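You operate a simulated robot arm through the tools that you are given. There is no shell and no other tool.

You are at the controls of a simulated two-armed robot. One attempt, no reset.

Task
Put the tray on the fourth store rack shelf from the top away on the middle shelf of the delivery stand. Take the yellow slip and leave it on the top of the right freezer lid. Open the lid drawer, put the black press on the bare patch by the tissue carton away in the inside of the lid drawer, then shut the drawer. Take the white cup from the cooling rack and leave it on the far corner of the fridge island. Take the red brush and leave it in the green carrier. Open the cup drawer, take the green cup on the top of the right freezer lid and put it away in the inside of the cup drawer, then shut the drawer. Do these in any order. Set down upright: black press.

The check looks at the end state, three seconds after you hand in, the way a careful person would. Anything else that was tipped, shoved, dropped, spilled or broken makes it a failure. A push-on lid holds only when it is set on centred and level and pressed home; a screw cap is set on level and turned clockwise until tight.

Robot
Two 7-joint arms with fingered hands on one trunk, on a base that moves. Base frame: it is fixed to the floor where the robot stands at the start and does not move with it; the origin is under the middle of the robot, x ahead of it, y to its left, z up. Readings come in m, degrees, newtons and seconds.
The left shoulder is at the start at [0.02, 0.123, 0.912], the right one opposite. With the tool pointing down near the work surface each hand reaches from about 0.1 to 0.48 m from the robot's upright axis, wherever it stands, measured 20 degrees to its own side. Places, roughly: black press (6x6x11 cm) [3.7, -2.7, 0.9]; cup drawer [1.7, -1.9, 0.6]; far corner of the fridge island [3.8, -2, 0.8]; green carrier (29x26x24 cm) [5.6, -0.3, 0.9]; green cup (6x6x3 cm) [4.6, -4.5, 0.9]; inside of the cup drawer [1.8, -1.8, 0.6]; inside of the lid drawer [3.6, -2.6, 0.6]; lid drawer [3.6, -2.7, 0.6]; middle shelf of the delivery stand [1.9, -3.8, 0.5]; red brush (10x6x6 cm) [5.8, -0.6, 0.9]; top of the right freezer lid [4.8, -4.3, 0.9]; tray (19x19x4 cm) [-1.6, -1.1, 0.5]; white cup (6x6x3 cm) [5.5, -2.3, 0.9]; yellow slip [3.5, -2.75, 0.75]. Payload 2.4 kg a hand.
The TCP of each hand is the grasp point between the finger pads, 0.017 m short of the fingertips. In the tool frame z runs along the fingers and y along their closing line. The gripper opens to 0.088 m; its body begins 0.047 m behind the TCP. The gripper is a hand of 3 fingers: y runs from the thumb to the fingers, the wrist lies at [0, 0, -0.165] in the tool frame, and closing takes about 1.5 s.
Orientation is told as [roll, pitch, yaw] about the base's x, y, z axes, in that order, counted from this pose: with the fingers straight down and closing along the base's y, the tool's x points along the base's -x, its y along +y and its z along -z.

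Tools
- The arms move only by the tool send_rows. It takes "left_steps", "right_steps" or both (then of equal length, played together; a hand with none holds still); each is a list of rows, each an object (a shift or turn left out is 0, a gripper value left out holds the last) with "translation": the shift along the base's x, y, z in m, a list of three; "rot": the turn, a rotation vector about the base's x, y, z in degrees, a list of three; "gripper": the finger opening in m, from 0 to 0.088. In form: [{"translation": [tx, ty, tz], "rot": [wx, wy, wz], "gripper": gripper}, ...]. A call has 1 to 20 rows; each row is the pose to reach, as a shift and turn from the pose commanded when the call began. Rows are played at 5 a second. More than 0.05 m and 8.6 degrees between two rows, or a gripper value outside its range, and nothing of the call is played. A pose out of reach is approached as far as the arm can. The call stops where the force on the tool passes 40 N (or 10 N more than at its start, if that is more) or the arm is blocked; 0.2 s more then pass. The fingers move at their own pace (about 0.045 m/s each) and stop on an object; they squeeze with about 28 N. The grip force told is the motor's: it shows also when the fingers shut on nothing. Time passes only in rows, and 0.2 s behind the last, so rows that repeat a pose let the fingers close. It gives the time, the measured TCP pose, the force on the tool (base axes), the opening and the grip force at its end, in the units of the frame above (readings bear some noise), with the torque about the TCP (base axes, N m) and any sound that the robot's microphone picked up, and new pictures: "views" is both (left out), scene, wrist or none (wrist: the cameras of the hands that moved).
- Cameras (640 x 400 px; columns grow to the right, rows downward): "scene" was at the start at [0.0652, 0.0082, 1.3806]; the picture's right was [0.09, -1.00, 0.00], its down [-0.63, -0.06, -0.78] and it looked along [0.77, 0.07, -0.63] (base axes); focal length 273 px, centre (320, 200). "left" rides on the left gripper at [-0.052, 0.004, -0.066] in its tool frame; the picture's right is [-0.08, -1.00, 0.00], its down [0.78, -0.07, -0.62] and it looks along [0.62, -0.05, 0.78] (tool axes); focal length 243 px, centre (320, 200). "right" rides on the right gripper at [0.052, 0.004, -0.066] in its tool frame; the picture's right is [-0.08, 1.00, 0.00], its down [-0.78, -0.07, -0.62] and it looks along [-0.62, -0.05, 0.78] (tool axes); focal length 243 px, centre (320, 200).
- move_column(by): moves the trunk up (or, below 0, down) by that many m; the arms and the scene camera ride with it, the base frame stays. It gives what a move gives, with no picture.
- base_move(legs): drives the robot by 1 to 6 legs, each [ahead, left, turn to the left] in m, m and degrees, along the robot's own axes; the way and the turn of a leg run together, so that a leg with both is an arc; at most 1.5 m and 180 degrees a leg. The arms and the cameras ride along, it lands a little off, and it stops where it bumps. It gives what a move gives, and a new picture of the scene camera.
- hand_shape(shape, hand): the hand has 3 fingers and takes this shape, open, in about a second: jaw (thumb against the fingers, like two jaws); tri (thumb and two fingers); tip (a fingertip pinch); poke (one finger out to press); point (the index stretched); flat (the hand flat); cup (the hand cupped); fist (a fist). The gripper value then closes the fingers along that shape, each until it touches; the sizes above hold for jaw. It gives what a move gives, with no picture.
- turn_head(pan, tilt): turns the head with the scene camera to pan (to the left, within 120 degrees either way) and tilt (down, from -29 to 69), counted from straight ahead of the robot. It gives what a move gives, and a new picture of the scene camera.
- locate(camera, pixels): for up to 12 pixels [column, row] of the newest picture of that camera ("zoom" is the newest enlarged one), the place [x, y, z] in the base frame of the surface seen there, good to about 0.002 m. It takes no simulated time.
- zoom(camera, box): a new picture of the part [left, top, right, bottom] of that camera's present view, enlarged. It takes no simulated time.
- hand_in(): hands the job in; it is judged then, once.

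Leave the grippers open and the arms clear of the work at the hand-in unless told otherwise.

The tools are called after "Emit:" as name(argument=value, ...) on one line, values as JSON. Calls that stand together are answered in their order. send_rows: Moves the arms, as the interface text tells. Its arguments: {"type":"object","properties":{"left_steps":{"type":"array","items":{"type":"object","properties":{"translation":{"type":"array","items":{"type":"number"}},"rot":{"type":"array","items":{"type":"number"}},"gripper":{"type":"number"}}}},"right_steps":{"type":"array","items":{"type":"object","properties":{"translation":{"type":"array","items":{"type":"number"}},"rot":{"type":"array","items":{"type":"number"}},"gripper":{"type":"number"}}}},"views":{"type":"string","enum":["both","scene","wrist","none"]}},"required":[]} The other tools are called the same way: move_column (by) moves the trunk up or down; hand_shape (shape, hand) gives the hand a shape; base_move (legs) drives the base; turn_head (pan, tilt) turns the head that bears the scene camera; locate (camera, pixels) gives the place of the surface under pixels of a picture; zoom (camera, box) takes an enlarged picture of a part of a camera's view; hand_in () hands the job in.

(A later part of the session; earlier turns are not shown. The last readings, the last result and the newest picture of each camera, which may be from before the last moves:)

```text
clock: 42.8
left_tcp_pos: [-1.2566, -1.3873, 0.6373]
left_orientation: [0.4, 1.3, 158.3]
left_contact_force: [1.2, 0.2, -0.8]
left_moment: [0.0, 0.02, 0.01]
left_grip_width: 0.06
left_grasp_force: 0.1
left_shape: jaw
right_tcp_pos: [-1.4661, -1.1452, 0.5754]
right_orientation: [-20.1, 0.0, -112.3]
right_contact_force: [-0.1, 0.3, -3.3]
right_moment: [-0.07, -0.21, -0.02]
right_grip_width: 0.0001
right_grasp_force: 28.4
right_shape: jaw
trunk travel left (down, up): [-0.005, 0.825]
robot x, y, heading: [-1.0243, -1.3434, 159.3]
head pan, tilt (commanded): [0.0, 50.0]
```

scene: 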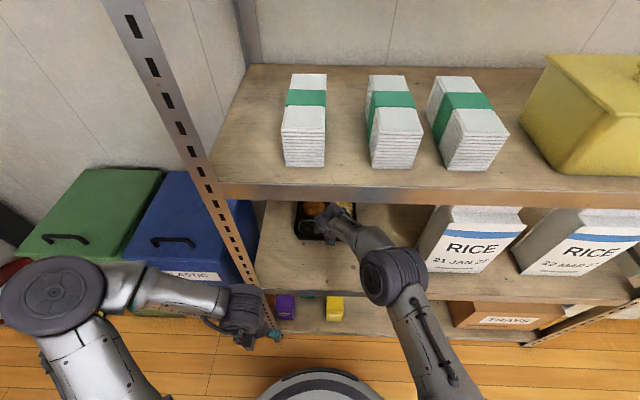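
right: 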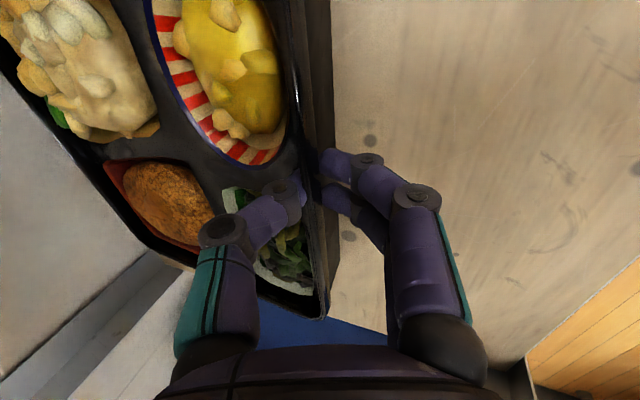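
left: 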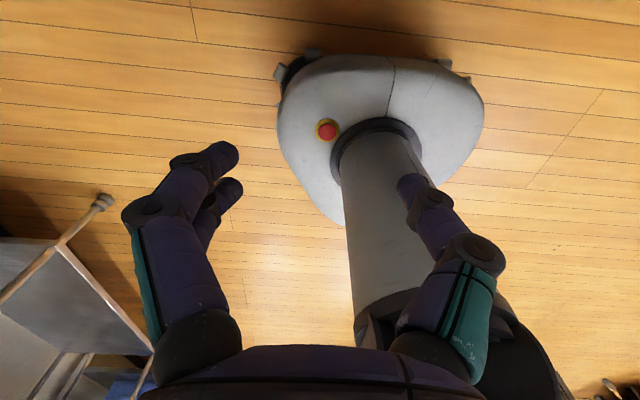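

Emit:
send_rows(right_steps=[{"translation": [0, 0, 0.005]}, {"translation": [0, 0, 0.01]}, {"translation": [0, 0, 0.015]}, {"translation": [0, 0, 0.015]}], views="wrist")

Emit:
locate(camera="right", pixels=[[110, 155], [210, 150], [285, 140], [295, 60], [310, 300], [160, 240], [60, 130], [170, 60], [285, 165]])

```text
clock: 43.8
left_tcp_pos: [-1.255, -1.3862, 0.6369]
left_orientation: [0.4, 1.3, 158.4]
left_contact_force: [0.0, 0.0, 0.2]
left_moment: [0.0, 0.03, 0.0]
left_grip_width: 0.0605
left_grasp_force: 0.1
left_shape: jaw
right_tcp_pos: [-1.4665, -1.1437, 0.5916]
right_orientation: [-20.0, 0.0, -112.3]
right_contact_force: [0.2, 0.1, -2.7]
right_moment: [-0.09, -0.25, 0.0]
right_grip_width: 0.0
right_grasp_force: 28.2
right_shape: jaw
trunk travel left (down, up): [-0.005, 0.825]
robot x, y, heading: [-1.0273, -1.3443, 159.4]
head pan, tilt (commanded): [0.0, 50.0]
```

right: 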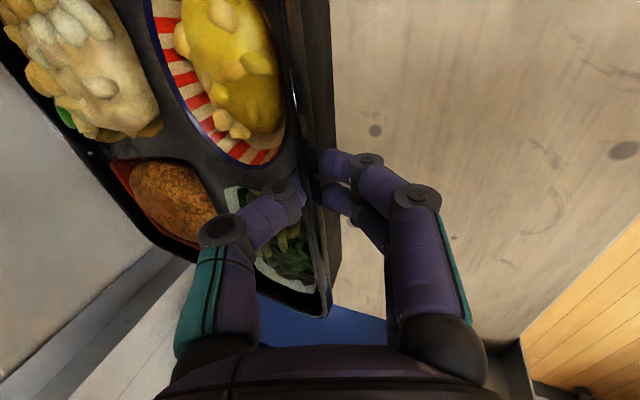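

```text
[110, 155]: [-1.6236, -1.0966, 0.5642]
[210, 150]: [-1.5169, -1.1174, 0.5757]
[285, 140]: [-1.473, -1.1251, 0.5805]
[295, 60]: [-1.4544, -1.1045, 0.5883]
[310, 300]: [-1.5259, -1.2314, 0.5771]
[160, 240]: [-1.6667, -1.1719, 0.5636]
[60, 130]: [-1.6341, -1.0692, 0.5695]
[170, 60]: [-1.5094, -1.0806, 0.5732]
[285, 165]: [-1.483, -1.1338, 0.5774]
```

The tray is fully lifted at about 3 N with a droop of about 5° (floor z 0.577 front, 0.564 back). I'll level it by tilting the hand 5° more, raise 2 cm, and then check whether it holds steady.

Emit:
send_rows(right_steps=[{"translation": [0, 0, 0.01], "rot": [1.0, 2.4, 0]}, {"translation": [0, 0, 0.02], "rot": [2.0, 4.9, 0]}, {"translation": [0, 0, 0.02], "rot": [2.0, 4.9, 0]}, {"translation": [0, 0, 0.02], "rot": [2.0, 4.9, 0]}, {"translation": [0, 0, 0.02], "rot": [2.0, 4.9, 0]}], views="wrist")

Emit:
locate(camera="right", pixels=[[110, 155], [210, 150], [285, 140], [60, 130], [170, 60], [285, 165], [190, 250], [310, 310], [100, 165]])

```text
clock: 45.0
left_tcp_pos: [-1.2547, -1.3866, 0.6369]
left_orientation: [0.4, 1.3, 158.3]
left_contact_force: [-0.9, -0.1, -0.1]
left_moment: [-0.03, 0.01, 0.01]
left_grip_width: 0.0603
left_grasp_force: 0.0
left_shape: jaw
right_tcp_pos: [-1.468, -1.1437, 0.6117]
right_orientation: [-25.4, 0.0, -112.3]
right_contact_force: [0.3, -0.2, -3.9]
right_moment: [-0.03, -0.3, -0.02]
right_grip_width: 0.0001
right_grasp_force: 27.9
right_shape: jaw
trunk travel left (down, up): [-0.005, 0.825]
robot x, y, heading: [-1.0246, -1.3403, 159.2]
head pan, tilt (commanded): [0.0, 50.0]
```

right: 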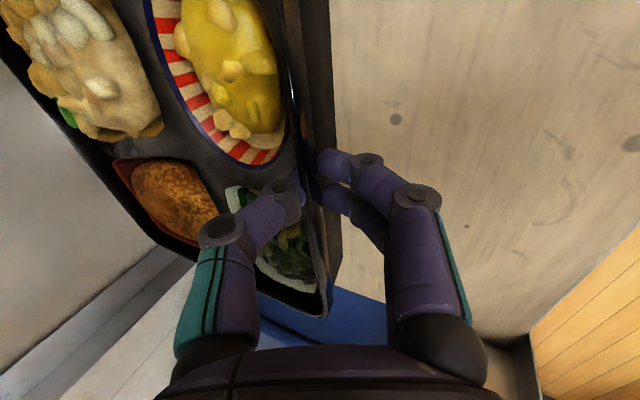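

```text
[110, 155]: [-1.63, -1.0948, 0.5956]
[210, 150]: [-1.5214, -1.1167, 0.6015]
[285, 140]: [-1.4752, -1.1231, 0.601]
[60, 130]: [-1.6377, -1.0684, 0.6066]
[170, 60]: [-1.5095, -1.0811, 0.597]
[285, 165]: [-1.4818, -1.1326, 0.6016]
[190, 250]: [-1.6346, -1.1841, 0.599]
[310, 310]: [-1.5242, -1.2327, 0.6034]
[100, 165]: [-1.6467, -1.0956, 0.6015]
```

The tray is near level now (floor z 0.597–0.602). I'll back the base straight out 0.4 m with the tray held.

Emit:
base_move(legs=[[-0.2, 0, 0], [-0.25, 0, 0]])

Emit:
zoom(camera="right", box=[0, 0, 640, 400])

```text
clock: 48.0
left_tcp_pos: [-0.8274, -1.5489, 0.6365]
left_orientation: [0.3, 1.3, 158.3]
left_contact_force: [-0.4, 0.6, 0.1]
left_moment: [0.02, 0.01, 0.0]
left_grip_width: 0.0604
left_grasp_force: 0.1
left_shape: jaw
right_tcp_pos: [-1.0389, -1.3038, 0.6114]
right_orientation: [-25.3, -0.1, -112.3]
right_contact_force: [0.4, 0.1, -3.6]
right_moment: [-0.1, -0.26, 0.02]
right_grip_width: 0.0
right_grasp_force: 28.9
right_shape: jaw
trunk travel left (down, up): [-0.005, 0.825]
robot x, y, heading: [-0.5941, -1.5017, 159.5]
head pan, tilt (commanded): [0.0, 50.0]
```

scene: 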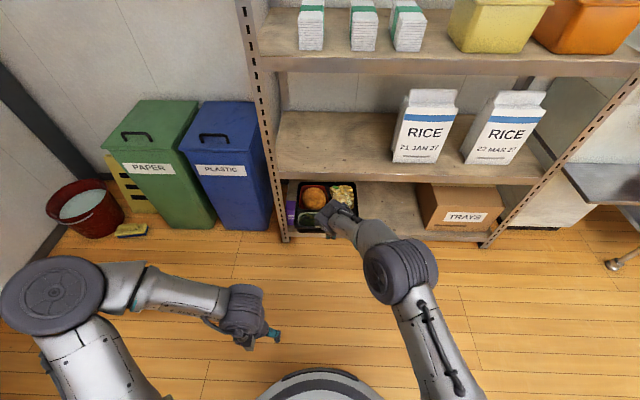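

```text
1.00 times, centred on (320, 200) of right (not enlarged: the box is as wide or as high as the picture)
```

zoom: 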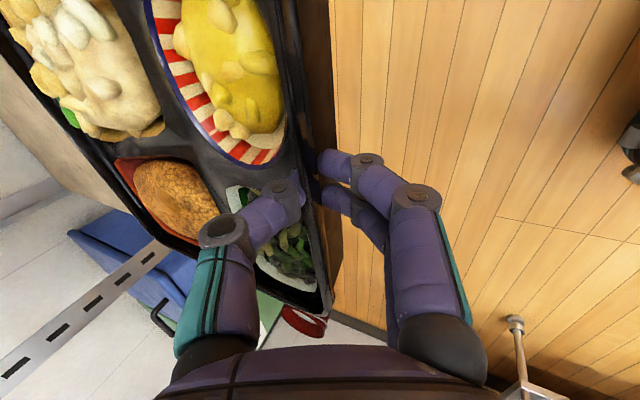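

The tray is out and steady. I'll draw it closer to the body for the drive, then turn toward the delivery stand.

Emit:
send_rows(right_steps=[{"translation": [0.023, -0.009, 0]}, {"translation": [0.047, -0.0175, 0]}, {"translation": [0.07, -0.026, 0]}, {"translation": [0.094, -0.035, 0]}], views="none")

Emit:
base_move(legs=[[-0.1, 0, 0], [0, 0, 80], [0, 0, 78]])

Emit:
turn_head(pan=0, tilt=20)

```text
clock: 49.0
left_tcp_pos: [-0.8273, -1.5483, 0.6368]
left_orientation: [0.2, 1.4, 158.3]
left_contact_force: [-1.0, 0.3, -0.6]
left_moment: [0.01, 0.02, 0.0]
left_grip_width: 0.0601
left_grasp_force: 0.0
left_shape: jaw
right_tcp_pos: [-0.9454, -1.3397, 0.6113]
right_orientation: [-25.2, 0.1, -112.3]
right_contact_force: [-0.8, -0.3, -3.1]
right_moment: [-0.06, -0.25, -0.02]
right_grip_width: 0.0
right_grasp_force: 28.1
right_shape: jaw
trunk travel left (down, up): [-0.005, 0.825]
robot x, y, heading: [-0.5959, -1.5052, 159.2]
head pan, tilt (commanded): [0.0, 50.0]
```

```text
clock: 57.0
left_tcp_pos: [-0.2709, -1.5755, 0.6371]
left_orientation: [0.3, 1.3, -42.5]
left_contact_force: [-0.7, -0.4, -0.3]
left_moment: [0.02, 0.0, 0.0]
left_grip_width: 0.0603
left_grasp_force: 0.0
left_shape: jaw
right_tcp_pos: [-0.2351, -1.8123, 0.6108]
right_orientation: [-25.4, 0.0, 47.0]
right_contact_force: [0.3, 0.5, -2.8]
right_moment: [0.18, 0.24, -0.03]
right_grip_width: 0.0001
right_grasp_force: 28.1
right_shape: jaw
trunk travel left (down, up): [-0.005, 0.825]
robot x, y, heading: [-0.5023, -1.5402, -41.2]
head pan, tilt (commanded): [0.0, 50.0]
```

scene: 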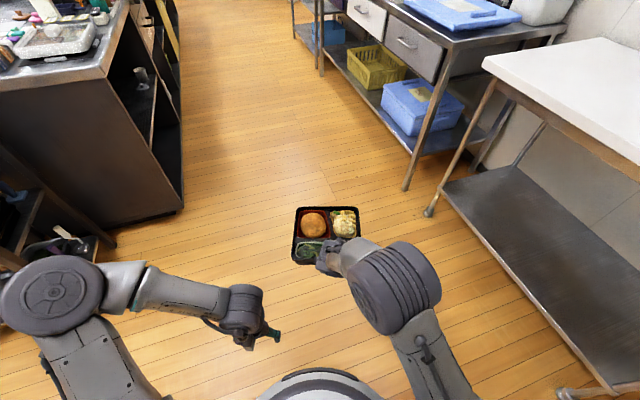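

```text
clock: 58.0
left_tcp_pos: [-0.2705, -1.5752, 0.6368]
left_orientation: [0.4, 1.3, -42.4]
left_contact_force: [0.1, -0.8, -0.1]
left_moment: [0.0, -0.01, 0.01]
left_grip_width: 0.0604
left_grasp_force: 0.0
left_shape: jaw
right_tcp_pos: [-0.235, -1.8118, 0.6108]
right_orientation: [-25.2, 0.0, 46.8]
right_contact_force: [-0.5, -0.4, -2.3]
right_moment: [0.17, 0.23, 0.02]
right_grip_width: 0.0
right_grasp_force: 28.5
right_shape: jaw
trunk travel left (down, up): [-0.005, 0.825]
robot x, y, heading: [-0.5034, -1.5348, -41.2]
head pan, tilt (commanded): [0.0, 20.0]
```

scene: 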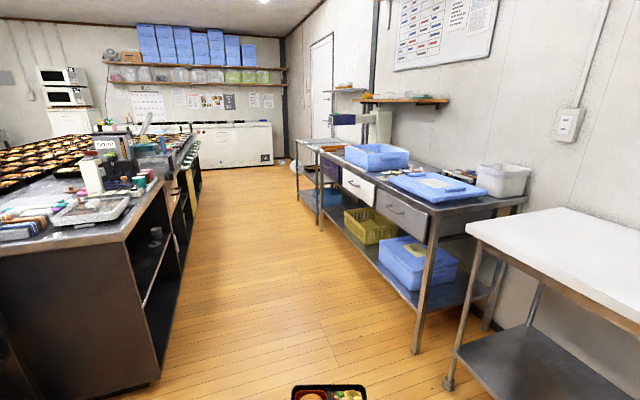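

The aisle leads to a small stand past the bench, around pixel (312,165). I'll zoom there and measure.

Emit:
zoom(camera="scene", box=[250, 110, 410, 230])

Emit:
locate(camera="scene", pixels=[[300, 200], [318, 145], [306, 170], [306, 192], [315, 165], [418, 350], [132, 385], [340, 215], [297, 142], [450, 385], [385, 260], [200, 180]])

```text
3.33 times, centred on (330, 170) of scene
```

zoom: 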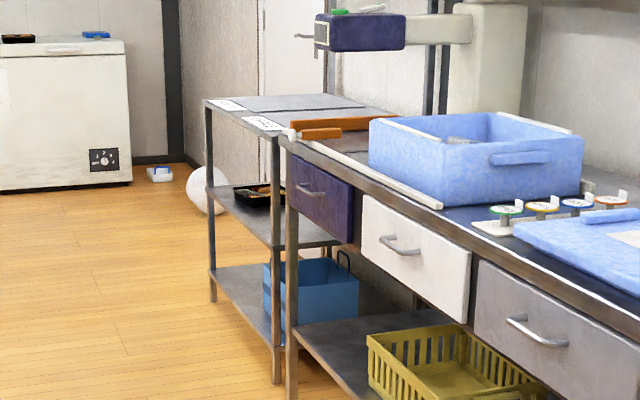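

```text
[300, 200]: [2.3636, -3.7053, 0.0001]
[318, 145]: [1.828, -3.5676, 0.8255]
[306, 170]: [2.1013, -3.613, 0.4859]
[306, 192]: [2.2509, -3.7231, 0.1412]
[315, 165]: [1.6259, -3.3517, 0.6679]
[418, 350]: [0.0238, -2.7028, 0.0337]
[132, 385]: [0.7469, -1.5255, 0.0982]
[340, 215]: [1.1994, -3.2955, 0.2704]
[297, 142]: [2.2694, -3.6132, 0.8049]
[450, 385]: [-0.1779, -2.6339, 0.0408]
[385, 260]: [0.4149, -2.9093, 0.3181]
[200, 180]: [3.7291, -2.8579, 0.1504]
```

The delivery stand stands past the bench's far end, with its middle shelf at z≈0.486. The whole room is turned about -22.5°. I'll drive into the middle of the aisle and align with it, then check the tray.

Emit:
base_move(legs=[[0.962, 0.121, 0], [0, 0, 18.7]])

Emit:
zoom(camera="right", box=[0, 0, 640, 400])

```text
clock: 63.9
left_tcp_pos: [0.514, -2.0384, 0.6364]
left_orientation: [0.3, 1.3, -24.9]
left_contact_force: [0.2, 0.5, -1.0]
left_moment: [0.02, 0.01, -0.01]
left_grip_width: 0.0602
left_grasp_force: 0.1
left_shape: jaw
right_tcp_pos: [0.6224, -2.2535, 0.6106]
right_orientation: [-25.3, 0.1, 64.5]
right_contact_force: [-0.1, -0.6, -3.0]
right_moment: [0.08, 0.25, 0.0]
right_grip_width: 0.0
right_grasp_force: 28.5
right_shape: jaw
trunk travel left (down, up): [-0.005, 0.825]
robot x, y, heading: [0.2843, -2.0733, -23.5]
head pan, tilt (commanded): [0.0, 20.0]
```

scene: 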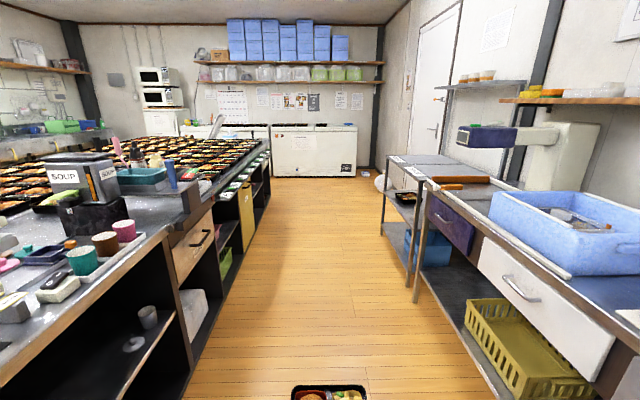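

```text
1.00 times, centred on (320, 200) of right (not enlarged: the box is as wide or as high as the picture)
```

zoom: 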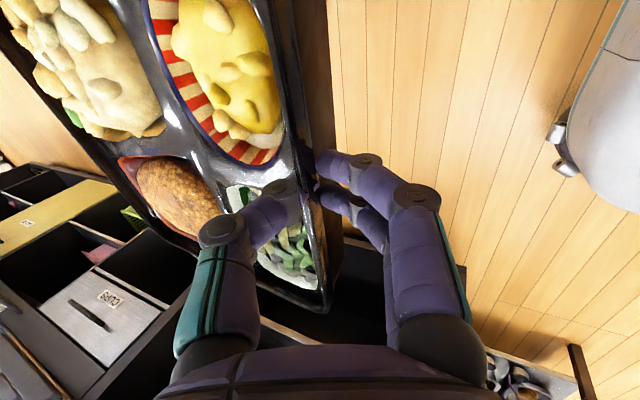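

The tray stays put. The island's aisle side has drawers (one labelled CUPS). I'll continue down the aisle to in front of the stand and turn to face it.

Emit:
base_move(legs=[[1.08, 0.017, 0], [1.07, 0.017, 0], [0, 0, -89]])

Emit:
turn_head(pan=0, tilt=40)

```text
clock: 78.3
left_tcp_pos: [2.2796, -3.1289, 0.6373]
left_orientation: [0.3, 1.3, -114.9]
left_contact_force: [0.1, 0.7, 0.0]
left_moment: [0.02, 0.04, 0.05]
left_grip_width: 0.0603
left_grasp_force: 0.1
left_shape: jaw
right_tcp_pos: [2.064, -3.2338, 0.6103]
right_orientation: [-25.3, 0.0, -25.6]
right_contact_force: [-0.3, 0.5, -3.5]
right_moment: [0.23, -0.1, 0.01]
right_grip_width: 0.0002
right_grasp_force: 28.3
right_shape: jaw
trunk travel left (down, up): [-0.005, 0.825]
robot x, y, heading: [2.2473, -2.8959, -113.8]
head pan, tilt (commanded): [0.0, 20.0]
```

scene: 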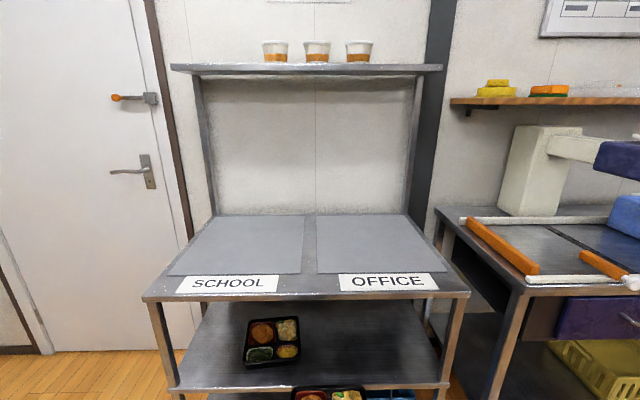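

```text
clock: 79.1
left_tcp_pos: [2.2806, -3.1275, 0.6366]
left_orientation: [0.3, 1.3, -114.9]
left_contact_force: [-0.3, 0.7, 0.4]
left_moment: [-0.02, -0.01, 0.0]
left_grip_width: 0.0599
left_grasp_force: 0.0
left_shape: jaw
right_tcp_pos: [2.0668, -3.2347, 0.6107]
right_orientation: [-25.4, 0.1, -25.5]
right_contact_force: [0.3, 0.3, -3.4]
right_moment: [0.29, -0.08, -0.02]
right_grip_width: 0.0
right_grasp_force: 27.8
right_shape: jaw
trunk travel left (down, up): [-0.005, 0.825]
robot x, y, heading: [2.2436, -2.8964, -113.8]
head pan, tilt (commanded): [0.0, 40.0]
```

scene: 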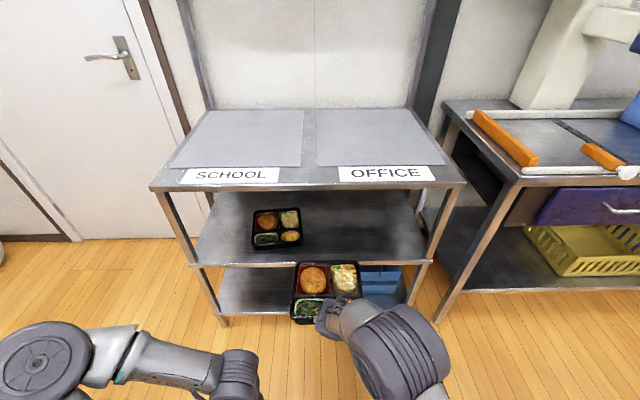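

The stand's middle shelf has one tray on its left and free room on its right. I'll measure the shelf, the tray, the posts and the top.

Emit:
locate(camera="scene", pixels=[[195, 265], [430, 258], [300, 240], [252, 248], [340, 230], [400, 235], [153, 190], [463, 184], [302, 246], [360, 252], [425, 260], [380, 200]])

Emit:
zoom(camera="scene", box=[180, 160, 480, 340])

```text
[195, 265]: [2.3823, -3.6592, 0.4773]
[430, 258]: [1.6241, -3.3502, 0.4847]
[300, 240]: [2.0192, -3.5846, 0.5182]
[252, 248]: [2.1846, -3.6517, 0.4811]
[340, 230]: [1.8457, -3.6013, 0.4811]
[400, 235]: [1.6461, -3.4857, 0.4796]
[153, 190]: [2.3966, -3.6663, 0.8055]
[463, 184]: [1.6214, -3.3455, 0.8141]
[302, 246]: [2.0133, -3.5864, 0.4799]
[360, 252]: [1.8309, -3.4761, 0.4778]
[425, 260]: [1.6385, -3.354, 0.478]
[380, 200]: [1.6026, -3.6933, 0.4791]
```

```text
2.13 times, centred on (330, 250) of scene
```

zoom: 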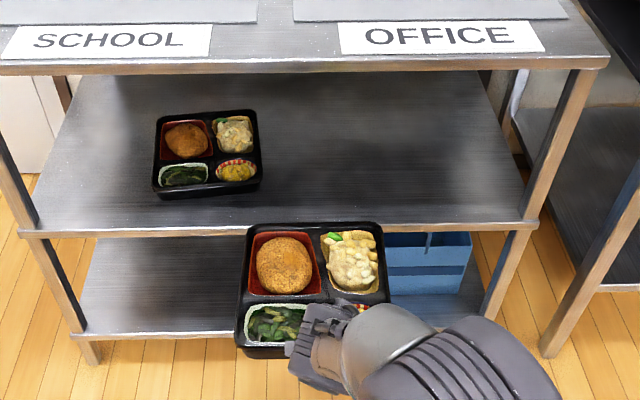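

Shelf surface z=0.480, front edge from (2.382,-3.659) to (1.624,-3.350); facing heading is -112.2°. I'll put the tray to the right of the present one, front lip 7 cm inside the edge. I'll align the base, and turn the tray 3° to be square.

Emit:
base_move(legs=[[0, 0, 1.6], [0, -0.147, 0], [0.18, 0, 0]])

Emit:
turn_head(pan=0, tilt=50)

```text
clock: 82.0
left_tcp_pos: [2.0816, -3.2433, 0.6375]
left_orientation: [0.2, 1.3, -113.1]
left_contact_force: [0.2, -0.3, 0.4]
left_moment: [0.01, 0.01, -0.02]
left_grip_width: 0.06
left_grasp_force: 0.0
left_shape: jaw
right_tcp_pos: [1.8706, -3.3566, 0.6105]
right_orientation: [-25.2, 0.1, -23.7]
right_contact_force: [0.3, 0.2, -2.8]
right_moment: [0.24, -0.14, 0.01]
right_grip_width: 0.0
right_grasp_force: 28.0
right_shape: jaw
trunk travel left (down, up): [-0.005, 0.825]
robot x, y, heading: [2.0374, -3.0106, -111.9]
head pan, tilt (commanded): [0.0, 40.0]
```

scene: 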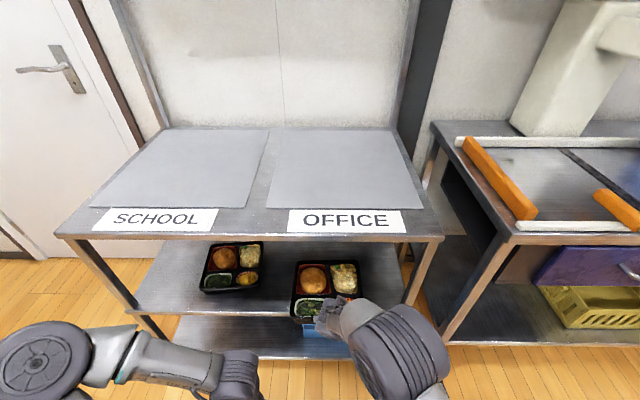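

```text
clock: 82.7
left_tcp_pos: [2.0816, -3.2429, 0.6361]
left_orientation: [0.5, 1.3, -113.1]
left_contact_force: [0.6, 0.1, -0.1]
left_moment: [-0.04, 0.01, -0.01]
left_grip_width: 0.0605
left_grasp_force: 0.1
left_shape: jaw
right_tcp_pos: [1.8708, -3.3547, 0.6113]
right_orientation: [-25.3, 0.0, -23.7]
right_contact_force: [0.8, -0.2, -3.5]
right_moment: [0.28, -0.07, 0.01]
right_grip_width: 0.0
right_grasp_force: 27.9
right_shape: jaw
trunk travel left (down, up): [-0.005, 0.825]
robot x, y, heading: [2.041, -3.0101, -111.9]
head pan, tilt (commanded): [0.0, 50.0]
```

scene: 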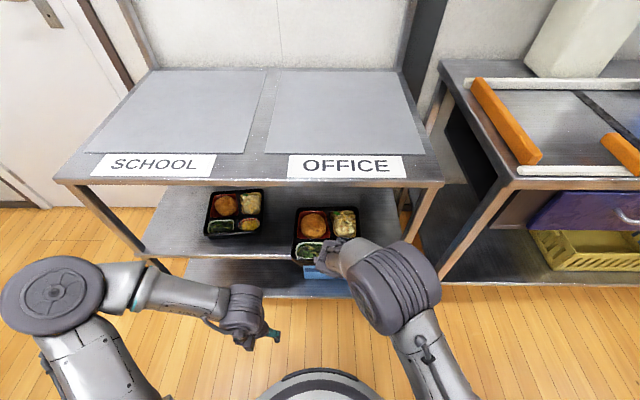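

The tray's back half is entering above the shelf. I'll move ahead another 0.13 m.

Emit:
base_move(legs=[[0.13, 0, 0]])

Emit:
zoom(camera="right", box=[0, 0, 640, 400])

```text
clock: 84.0
left_tcp_pos: [2.0336, -3.364, 0.6375]
left_orientation: [0.3, 1.2, -113.1]
left_contact_force: [-0.1, -0.6, 0.5]
left_moment: [-0.01, 0.0, 0.02]
left_grip_width: 0.0602
left_grasp_force: 0.0
left_shape: jaw
right_tcp_pos: [1.8211, -3.4767, 0.6119]
right_orientation: [-25.4, 0.0, -23.7]
right_contact_force: [0.1, 0.1, -2.7]
right_moment: [0.22, -0.08, 0.01]
right_grip_width: 0.0
right_grasp_force: 27.9
right_shape: jaw
trunk travel left (down, up): [-0.005, 0.825]
robot x, y, heading: [1.9953, -3.1302, -111.9]
head pan, tilt (commanded): [0.0, 50.0]
```

scene: 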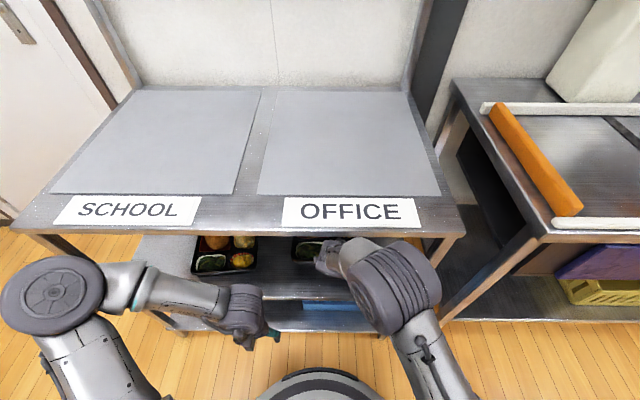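

```text
1.00 times, centred on (320, 200) of right (not enlarged: the box is as wide or as high as the picture)
```

zoom: 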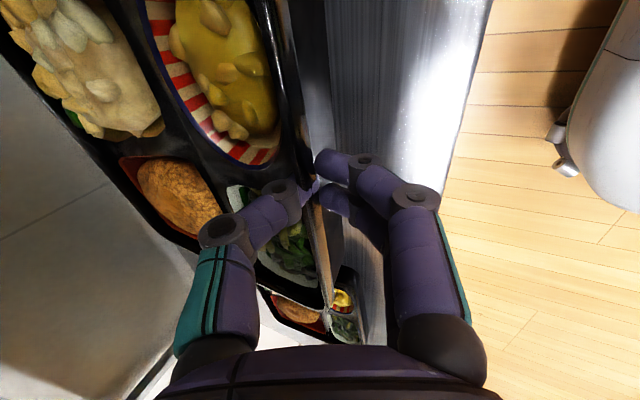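

The tray is over the shelf (TCP 4 cm inside the edge). I'll move it 3 cm further in, square it, and lower to about 1 cm above the shelf.

Emit:
send_rows(right_steps=[{"translation": [-0.0113, -0.0278, 0], "rot": [0, 0, 1.5]}, {"translation": [-0.0113, -0.0278, -0.025], "rot": [0, 0, 1.5]}, {"translation": [-0.0113, -0.0278, -0.05], "rot": [0, 0, 1.5]}, {"translation": [-0.0113, -0.0278, -0.075], "rot": [0, 0, 1.5]}], views="wrist")

Emit:
locate(camera="right", pixels=[[110, 155], [205, 150], [285, 165], [315, 300], [280, 120], [345, 120], [400, 100], [60, 120], [180, 245]])

```text
clock: 85.0
left_tcp_pos: [2.0344, -3.3665, 0.6353]
left_orientation: [0.3, 1.3, -112.9]
left_contact_force: [0.4, -0.1, -0.5]
left_moment: [-0.01, -0.01, 0.03]
left_grip_width: 0.0603
left_grasp_force: 0.1
left_shape: jaw
right_tcp_pos: [1.8092, -3.5067, 0.5355]
right_orientation: [-25.3, 0.0, -22.1]
right_contact_force: [-0.7, -0.6, -1.8]
right_moment: [0.23, -0.11, 0.04]
right_grip_width: 0.0001
right_grasp_force: 27.9
right_shape: jaw
trunk travel left (down, up): [-0.005, 0.825]
robot x, y, heading: [1.9896, -3.135, -111.7]
head pan, tilt (commanded): [0.0, 50.0]
```

right: 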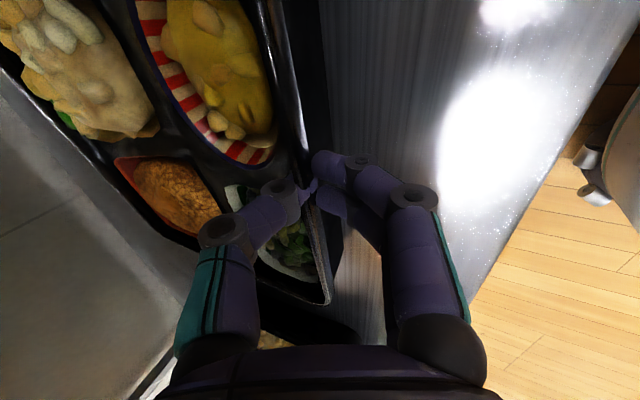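

```text
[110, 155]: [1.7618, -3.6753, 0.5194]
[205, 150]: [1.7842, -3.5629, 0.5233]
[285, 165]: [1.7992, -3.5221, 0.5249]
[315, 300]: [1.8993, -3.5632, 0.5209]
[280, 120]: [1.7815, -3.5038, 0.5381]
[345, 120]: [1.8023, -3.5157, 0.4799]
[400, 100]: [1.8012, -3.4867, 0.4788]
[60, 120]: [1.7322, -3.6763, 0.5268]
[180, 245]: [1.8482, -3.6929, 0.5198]
```

About 1–1.5 cm remains. I'll lower 1.5 cm slowly.

Emit:
send_rows(right_steps=[{"translation": [0, 0, -0.006]}, {"translation": [0, 0, -0.011]}, {"translation": [0, 0, -0.015]}, {"translation": [0, 0, -0.015]}], views="none")

```text
clock: 86.0
left_tcp_pos: [2.0336, -3.364, 0.6355]
left_orientation: [0.3, 1.3, -113.0]
left_contact_force: [0.6, 0.1, -0.7]
left_moment: [-0.04, -0.02, -0.01]
left_grip_width: 0.0603
left_grasp_force: 0.1
left_shape: jaw
right_tcp_pos: [1.8095, -3.504, 0.521]
right_orientation: [-25.3, 0.0, -22.2]
right_contact_force: [0.2, 0.4, -1.8]
right_moment: [0.15, -0.16, -0.02]
right_grip_width: 0.0
right_grasp_force: 28.1
right_shape: jaw
trunk travel left (down, up): [-0.005, 0.825]
robot x, y, heading: [1.9936, -3.1331, -111.8]
head pan, tilt (commanded): [0.0, 50.0]
```

Partly supported now (-1.8 N). I'll go down 2 mm more and open to 0.03.

Emit:
send_rows(right_steps=[{"translation": [0, 0, -0.002]}, {"translation": [0, 0, -0.002], "gripper": 0.01}, {"translation": [0, 0, -0.002], "gripper": 0.02}, {"translation": [0, 0, -0.002], "gripper": 0.03}, {"translation": [0, 0, -0.002], "gripper": 0.03}], views="wrist")

Emit:
locate(camera="right", pixels=[[110, 155], [205, 150], [285, 165], [315, 300], [60, 120], [180, 245]])

```text
clock: 87.2
left_tcp_pos: [2.0337, -3.3645, 0.6366]
left_orientation: [0.3, 1.3, -113.0]
left_contact_force: [-0.1, 0.3, -0.3]
left_moment: [0.0, 0.01, 0.04]
left_grip_width: 0.0603
left_grasp_force: 0.1
left_shape: jaw
right_tcp_pos: [1.8106, -3.5037, 0.5186]
right_orientation: [-25.3, 0.0, -22.0]
right_contact_force: [-0.2, 0.2, -0.3]
right_moment: [0.0, 0.01, -0.01]
right_grip_width: 0.0298
right_grasp_force: 0.1
right_shape: jaw
trunk travel left (down, up): [-0.005, 0.825]
robot x, y, heading: [1.9885, -3.133, -112.0]
head pan, tilt (commanded): [0.0, 50.0]
```

right: 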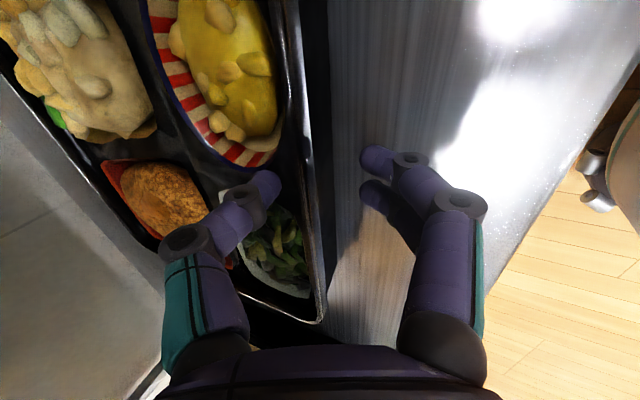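

```text
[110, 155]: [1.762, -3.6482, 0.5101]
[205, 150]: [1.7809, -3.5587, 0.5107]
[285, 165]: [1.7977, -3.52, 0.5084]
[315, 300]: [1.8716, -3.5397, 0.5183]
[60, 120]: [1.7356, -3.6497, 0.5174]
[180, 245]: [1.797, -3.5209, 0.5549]
```

The tray rests flat on the shelf. I'll lift the hand straight up 5 cm, then withdraw toward me.

Emit:
send_rows(right_steps=[{"translation": [0, 0, 0.015]}, {"translation": [0, 0, 0.03]}, {"translation": [0, 0, 0.045]}, {"translation": [0.015, 0.037, 0.045]}, {"translation": [0.03, 0.074, 0.045]}, {"translation": [0.045, 0.111, 0.045]}, {"translation": [0.06, 0.148, 0.045]}], views="both")

```text
clock: 88.8
left_tcp_pos: [2.0343, -3.3648, 0.6358]
left_orientation: [0.3, 1.3, -113.0]
left_contact_force: [0.2, 0.4, -0.1]
left_moment: [0.02, -0.01, 0.02]
left_grip_width: 0.0603
left_grasp_force: 0.1
left_shape: jaw
right_tcp_pos: [1.8695, -3.3545, 0.5624]
right_orientation: [-25.5, 0.1, -22.1]
right_contact_force: [-0.1, -0.1, -1.5]
right_moment: [-0.02, 0.0, 0.03]
right_grip_width: 0.0297
right_grasp_force: 0.1
right_shape: jaw
trunk travel left (down, up): [-0.005, 0.825]
robot x, y, heading: [1.9911, -3.1328, -112.0]
head pan, tilt (commanded): [0.0, 50.0]
```

scene: 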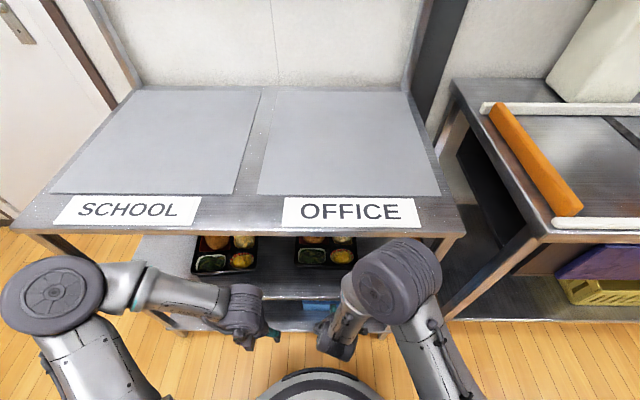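
right: 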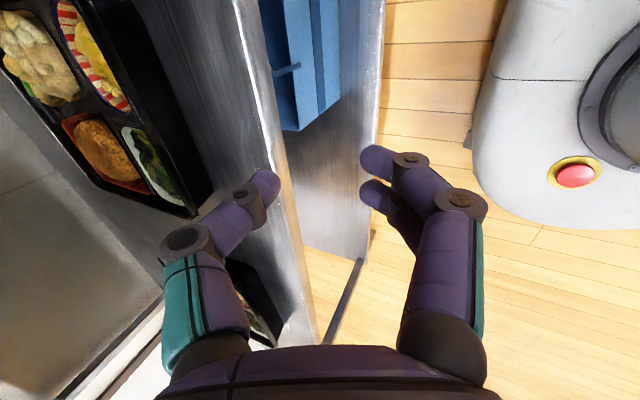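

Both trays now stand side by side on the middle shelf. Next I'll back off into the aisle, bring the right hand back to neutral, and raise the trunk.

Emit:
base_move(legs=[[-0.33, 0, 0]])

Emit:
send_rows(right_steps=[{"rot": [5.9, -2.4, 0], "gripper": 0.088}, {"rot": [11.75, -4.8, 0]}, {"rot": [17.6, -7.2, 0]}, {"rot": [23.5, -9.6, 0]}], views="none")

Emit:
send_rows(right_steps=[{"rot": [0, 0, -8.2]}, {"rot": [0, 0, -16.4]}, {"rot": [0, 0, -24.6]}, {"rot": [0, 0, -32.8]}, {"rot": [0, 0, -41]}, {"rot": [0, 0, -49.2]}, {"rot": [0, 0, -57.4]}, {"rot": [0, 0, -65.6]}, {"rot": [0, 0, -73.8]}, {"rot": [0, 0, -82]}, {"rot": [0, 0, -90]}], views="none")

Emit:
move_column(by=0.2)

Emit:
turn_head(pan=110, tilt=25)

```text
clock: 91.0
left_tcp_pos: [2.1578, -3.0554, 0.6352]
left_orientation: [0.3, 1.3, -113.1]
left_contact_force: [0.6, 1.0, 0.2]
left_moment: [0.04, -0.01, 0.01]
left_grip_width: 0.06
left_grasp_force: 0.2
left_shape: jaw
right_tcp_pos: [1.9927, -3.0466, 0.5617]
right_orientation: [-25.3, -0.1, -22.2]
right_contact_force: [0.2, -0.6, 0.2]
right_moment: [0.0, -0.01, -0.01]
right_grip_width: 0.0297
right_grasp_force: 0.0
right_shape: jaw
trunk travel left (down, up): [-0.005, 0.825]
robot x, y, heading: [2.1162, -2.8244, -111.9]
head pan, tilt (commanded): [0.0, 50.0]
```

scene: 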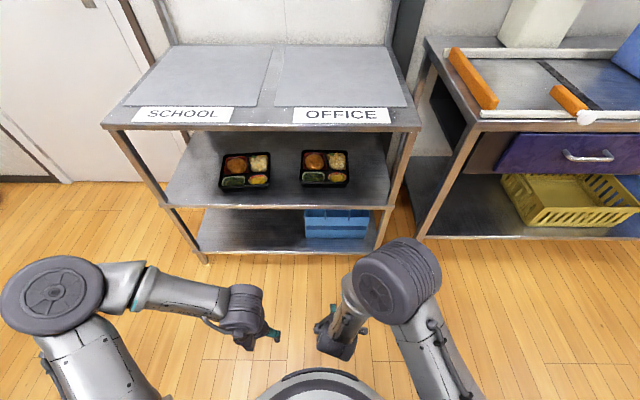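

```text
clock: 92.0
left_tcp_pos: [2.1568, -3.0552, 0.6373]
left_orientation: [0.3, 1.3, -113.1]
left_contact_force: [0.3, -0.1, -0.2]
left_moment: [-0.01, -0.05, -0.05]
left_grip_width: 0.0601
left_grasp_force: 0.1
left_shape: jaw
right_tcp_pos: [1.9935, -3.045, 0.5609]
right_orientation: [0.1, 0.0, -22.3]
right_contact_force: [-0.2, -0.7, -0.2]
right_moment: [0.0, -0.02, -0.04]
right_grip_width: 0.0878
right_grasp_force: 0.1
right_shape: jaw
trunk travel left (down, up): [-0.005, 0.825]
robot x, y, heading: [2.1146, -2.8224, -112.2]
head pan, tilt (commanded): [0.0, 50.0]
```

```text
clock: 94.4
left_tcp_pos: [2.1569, -3.0551, 0.6369]
left_orientation: [0.4, 1.3, -113.2]
left_contact_force: [-0.1, 0.4, -0.5]
left_moment: [-0.01, 0.02, 0.01]
left_grip_width: 0.0602
left_grasp_force: 0.1
left_shape: jaw
right_tcp_pos: [1.9928, -3.0456, 0.5618]
right_orientation: [0.2, 0.1, -112.4]
right_contact_force: [-0.5, 0.7, 0.1]
right_moment: [-0.01, 0.0, 0.01]
right_grip_width: 0.0877
right_grasp_force: 0.0
right_shape: jaw
trunk travel left (down, up): [-0.005, 0.825]
robot x, y, heading: [2.1152, -2.8233, -112.2]
head pan, tilt (commanded): [0.0, 50.0]
```

```text
clock: 96.5
left_tcp_pos: [2.1571, -3.0556, 0.8374]
left_orientation: [0.4, 1.2, -113.2]
left_contact_force: [1.2, -0.2, -0.9]
left_moment: [-0.03, 0.0, -0.01]
left_grip_width: 0.0602
left_grasp_force: 0.0
left_shape: jaw
right_tcp_pos: [1.9927, -3.0451, 0.7621]
right_orientation: [0.0, 0.0, -112.2]
right_contact_force: [-0.2, 0.5, 0.1]
right_moment: [0.0, -0.01, 0.0]
right_grip_width: 0.0876
right_grasp_force: 0.0
right_shape: jaw
trunk travel left (down, up): [-0.205, 0.625]
robot x, y, heading: [2.1162, -2.8237, -112.1]
head pan, tilt (commanded): [0.0, 50.0]
```

```text
clock: 98.4
left_tcp_pos: [2.1578, -3.055, 0.8365]
left_orientation: [0.2, 1.4, -113.1]
left_contact_force: [-0.3, 0.0, -1.0]
left_moment: [-0.01, 0.04, -0.04]
left_grip_width: 0.0603
left_grasp_force: 0.1
left_shape: jaw
right_tcp_pos: [1.9936, -3.0465, 0.7623]
right_orientation: [0.1, 0.0, -112.2]
right_contact_force: [-0.9, -0.2, 0.5]
right_moment: [0.01, 0.02, 0.02]
right_grip_width: 0.0879
right_grasp_force: 0.0
right_shape: jaw
trunk travel left (down, up): [-0.205, 0.625]
robot x, y, heading: [2.1178, -2.8254, -112.2]
head pan, tilt (commanded): [110.0, 25.0]
```

scene: 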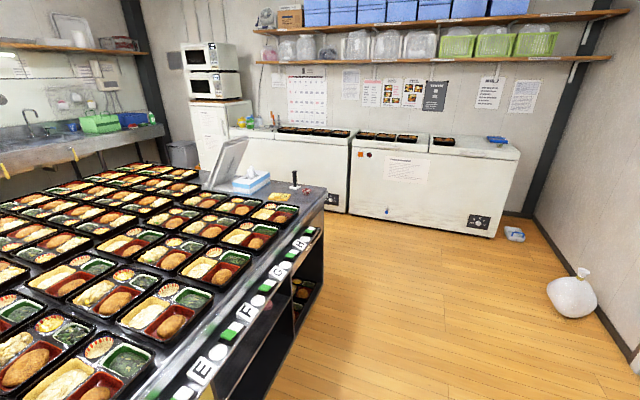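

I see the island's end with the tissue carton, the black press at about (295,178), and the freezers beyond. I'll zoom in on both.

Emit:
zoom(camera="scene", box=[200, 130, 360, 230])

Emit:
zoom(camera="scene", box=[330, 100, 550, 240])

Emit:
locate(camera="scene", pixels=[[295, 188], [280, 196], [250, 182], [325, 195], [322, 230], [497, 140], [470, 150], [400, 140], [350, 200], [500, 232], [430, 135], [330, 150]])

```text
4.00 times, centred on (280, 180) of scene
```

zoom: 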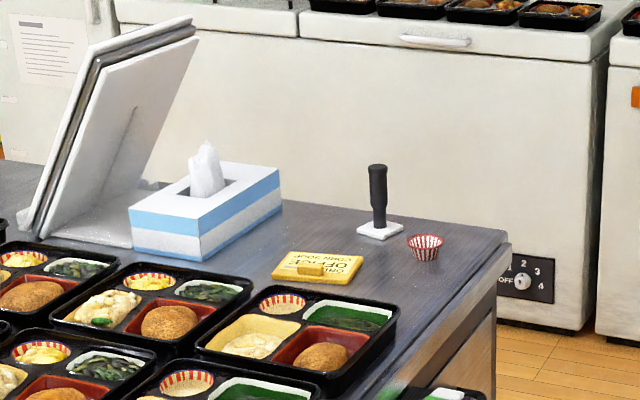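

```text
2.86 times, centred on (440, 170) of scene
```

zoom: 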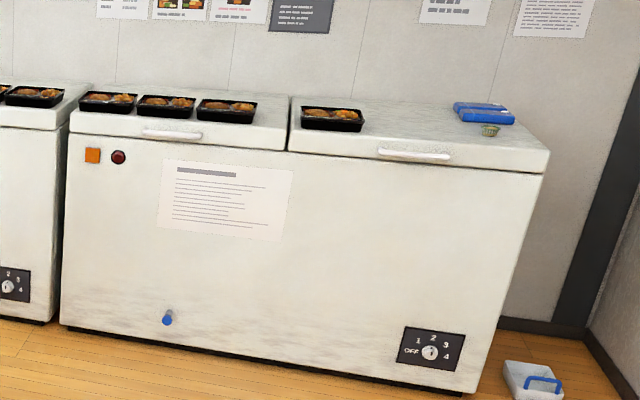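

```text
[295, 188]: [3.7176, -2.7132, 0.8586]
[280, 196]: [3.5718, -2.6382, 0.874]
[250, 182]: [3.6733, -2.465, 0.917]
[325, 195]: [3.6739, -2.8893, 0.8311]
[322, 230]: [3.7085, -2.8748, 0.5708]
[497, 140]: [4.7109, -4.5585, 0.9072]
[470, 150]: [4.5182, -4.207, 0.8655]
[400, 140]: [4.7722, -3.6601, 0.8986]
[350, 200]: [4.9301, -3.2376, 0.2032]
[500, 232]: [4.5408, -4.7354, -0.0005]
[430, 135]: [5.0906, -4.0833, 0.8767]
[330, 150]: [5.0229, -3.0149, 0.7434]
```

The press is at about (3.72,-2.71) on the island top (z≈0.83), and the green cup stands on the right freezer lid next to blue packs. I'll drive along the aisle to face the island's lid drawer.

Emit:
base_move(legs=[[0, 0, 90], [1.3, -0.07, 0], [0, 0, 90]])

Emit:
turn_head(pan=0, tilt=40)

```text
clock: 112.6
left_tcp_pos: [3.2416, -3.1174, 0.8363]
left_orientation: [0.2, 1.3, 67.9]
left_contact_force: [-0.8, -0.2, 0.3]
left_moment: [0.0, 0.01, -0.02]
left_grip_width: 0.0601
left_grasp_force: 0.1
left_shape: jaw
right_tcp_pos: [3.4055, -3.1246, 0.7615]
right_orientation: [0.1, -0.1, 68.7]
right_contact_force: [-0.1, 0.0, 0.2]
right_moment: [0.0, 0.03, -0.01]
right_grip_width: 0.0881
right_grasp_force: 0.1
right_shape: jaw
trunk travel left (down, up): [-0.205, 0.625]
robot x, y, heading: [3.2866, -3.3506, 69.2]
head pan, tilt (commanded): [110.0, 25.0]
```

scene: 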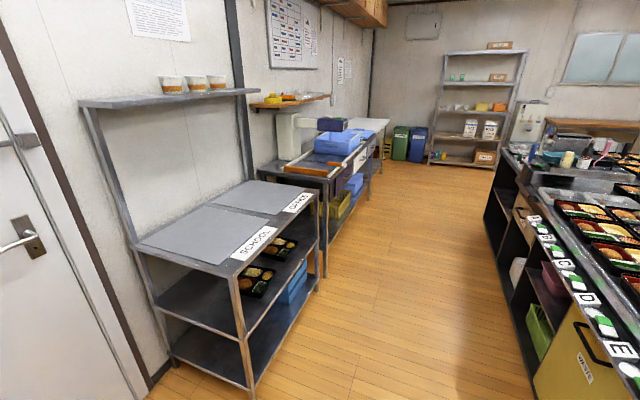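

```text
clock: 114.5
left_tcp_pos: [3.2415, -3.1182, 0.8367]
left_orientation: [0.4, 1.3, 67.9]
left_contact_force: [1.5, 0.3, -0.3]
left_moment: [-0.01, -0.01, 0.01]
left_grip_width: 0.0602
left_grasp_force: 0.1
left_shape: jaw
right_tcp_pos: [3.4061, -3.1263, 0.7628]
right_orientation: [0.1, 0.0, 68.8]
right_contact_force: [-0.5, -0.3, -0.3]
right_moment: [0.03, 0.01, -0.01]
right_grip_width: 0.0879
right_grasp_force: 0.0
right_shape: jaw
trunk travel left (down, up): [-0.205, 0.625]
robot x, y, heading: [3.2881, -3.3494, 69.4]
head pan, tilt (commanded): [0.0, 40.0]
```

scene: 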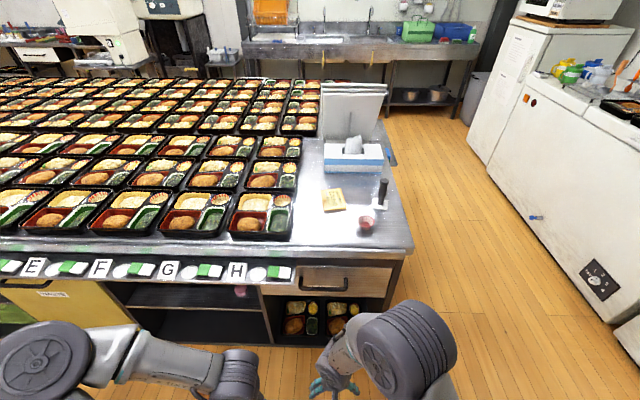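

Now I face the island's end: a drawer with a handle at (330,280), and a yellow item on top at (333,199). I'll zoom in.

Emit:
zoom(camera="scene", box=[250, 140, 430, 350])

Emit:
zoom(camera="scene", box=[300, 160, 400, 240])

Emit:
locate(camera="scene", pixels=[[325, 285], [300, 280], [345, 287], [380, 285], [292, 268], [333, 200], [365, 222], [381, 203], [410, 250], [290, 240], [320, 250], [345, 230]])

```text
1.90 times, centred on (340, 245) of scene
```

zoom: 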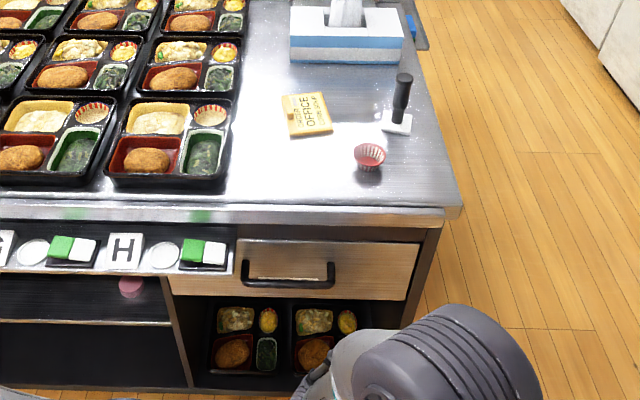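

```text
5.00 times, centred on (350, 200) of scene
```

zoom: 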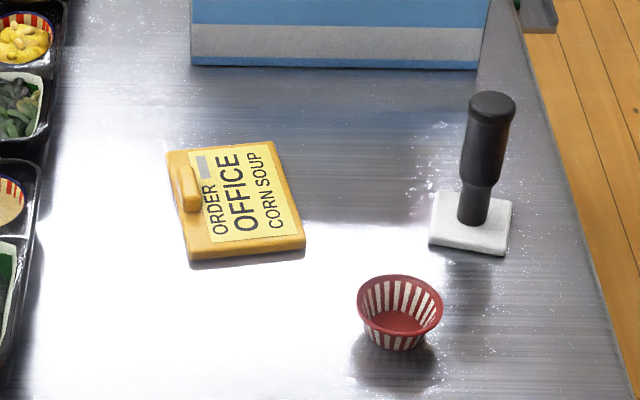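

```text
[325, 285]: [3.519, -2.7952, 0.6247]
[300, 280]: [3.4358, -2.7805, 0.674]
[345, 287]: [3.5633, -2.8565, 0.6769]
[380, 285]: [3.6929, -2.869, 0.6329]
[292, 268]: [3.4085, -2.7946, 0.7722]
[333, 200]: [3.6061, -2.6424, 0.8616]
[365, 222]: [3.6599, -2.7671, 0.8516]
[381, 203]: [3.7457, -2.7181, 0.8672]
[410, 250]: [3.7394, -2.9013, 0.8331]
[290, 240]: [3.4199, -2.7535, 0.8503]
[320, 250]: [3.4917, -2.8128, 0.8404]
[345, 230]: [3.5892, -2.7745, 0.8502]
```

The yellow thing on top is an order board; the lid drawer's handle bar is near (3.50,-2.82,0.675). I'll fetch the black press first with the right hand: raise trunk and hands above the table, then move closer.

Emit:
move_column(by=0.17)

Emit:
send_rows(right_steps=[{"translation": [0, 0, 0.04], "rot": [0, 0, -0.5]}, {"translation": [0, 0, 0.08], "rot": [0, 0, -1]}], views="none")

Emit:
base_move(legs=[[0, 0, -1.5], [0.25, 0, 0]])

Emit:
turn_head(pan=-15, tilt=50)

```text
clock: 116.4
left_tcp_pos: [3.2415, -3.1183, 1.0054]
left_orientation: [0.3, 1.3, 67.9]
left_contact_force: [0.3, 0.3, 0.3]
left_moment: [0.03, -0.03, -0.04]
left_grip_width: 0.0601
left_grasp_force: 0.0
left_shape: jaw
right_tcp_pos: [3.405, -3.1248, 0.931]
right_orientation: [0.1, 0.0, 68.8]
right_contact_force: [0.2, 0.3, 0.6]
right_moment: [-0.01, -0.01, 0.02]
right_grip_width: 0.0879
right_grasp_force: 0.1
right_shape: jaw
trunk travel left (down, up): [-0.375, 0.455]
robot x, y, heading: [3.2839, -3.3523, 68.7]
head pan, tilt (commanded): [0.0, 40.0]
```

```text
clock: 117.0
left_tcp_pos: [3.241, -3.1191, 1.0065]
left_orientation: [0.3, 1.4, 67.9]
left_contact_force: [0.0, -0.3, -0.7]
left_moment: [-0.01, 0.0, -0.03]
left_grip_width: 0.0601
left_grasp_force: 0.0
left_shape: jaw
right_tcp_pos: [3.4063, -3.1273, 1.0121]
right_orientation: [0.1, 0.0, 67.8]
right_contact_force: [0.2, -0.1, 0.1]
right_moment: [0.01, 0.0, 0.01]
right_grip_width: 0.0882
right_grasp_force: 0.1
right_shape: jaw
trunk travel left (down, up): [-0.375, 0.455]
robot x, y, heading: [3.2854, -3.3509, 68.9]
head pan, tilt (commanded): [0.0, 40.0]
```

```text
clock: 119.2
left_tcp_pos: [3.3432, -2.8838, 1.0057]
left_orientation: [0.3, 1.3, 66.5]
left_contact_force: [-0.6, -0.6, 0.0]
left_moment: [-0.03, 0.0, -0.01]
left_grip_width: 0.0604
left_grasp_force: 0.1
left_shape: jaw
right_tcp_pos: [3.5075, -2.8949, 1.0108]
right_orientation: [0.1, 0.2, 66.5]
right_contact_force: [-0.4, -0.1, -0.2]
right_moment: [0.01, 0.03, 0.0]
right_grip_width: 0.0879
right_grasp_force: 0.1
right_shape: jaw
trunk travel left (down, up): [-0.375, 0.455]
robot x, y, heading: [3.3851, -3.1169, 67.7]
head pan, tilt (commanded): [0.0, 40.0]
```

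scene: 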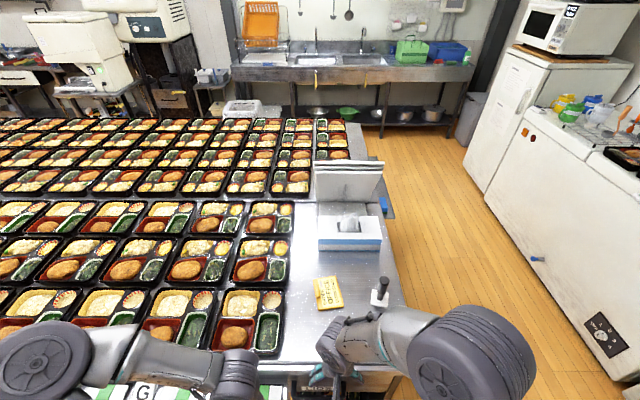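

```text
clock: 119.9
left_tcp_pos: [3.3429, -2.8843, 1.0066]
left_orientation: [0.3, 1.3, 66.5]
left_contact_force: [0.0, 0.0, -0.1]
left_moment: [0.01, 0.02, -0.03]
left_grip_width: 0.0601
left_grasp_force: 0.0
left_shape: jaw
right_tcp_pos: [3.5059, -2.8957, 1.0116]
right_orientation: [0.0, 0.1, 66.4]
right_contact_force: [0.0, 0.2, 0.0]
right_moment: [0.01, -0.01, 0.0]
right_grip_width: 0.088
right_grasp_force: 0.1
right_shape: jaw
trunk travel left (down, up): [-0.375, 0.455]
robot x, y, heading: [3.3829, -3.1119, 67.9]
head pan, tilt (commanded): [-15.0, 50.0]
```

scene: 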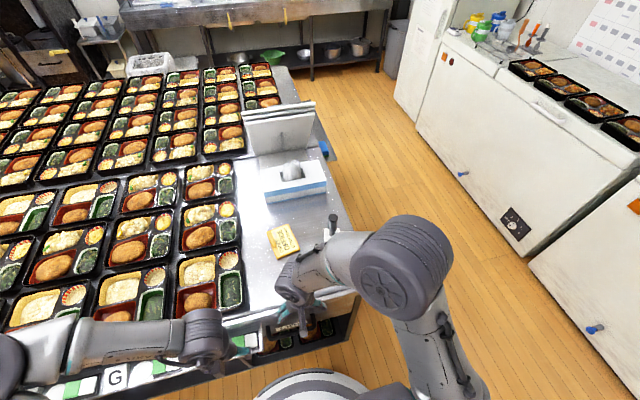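

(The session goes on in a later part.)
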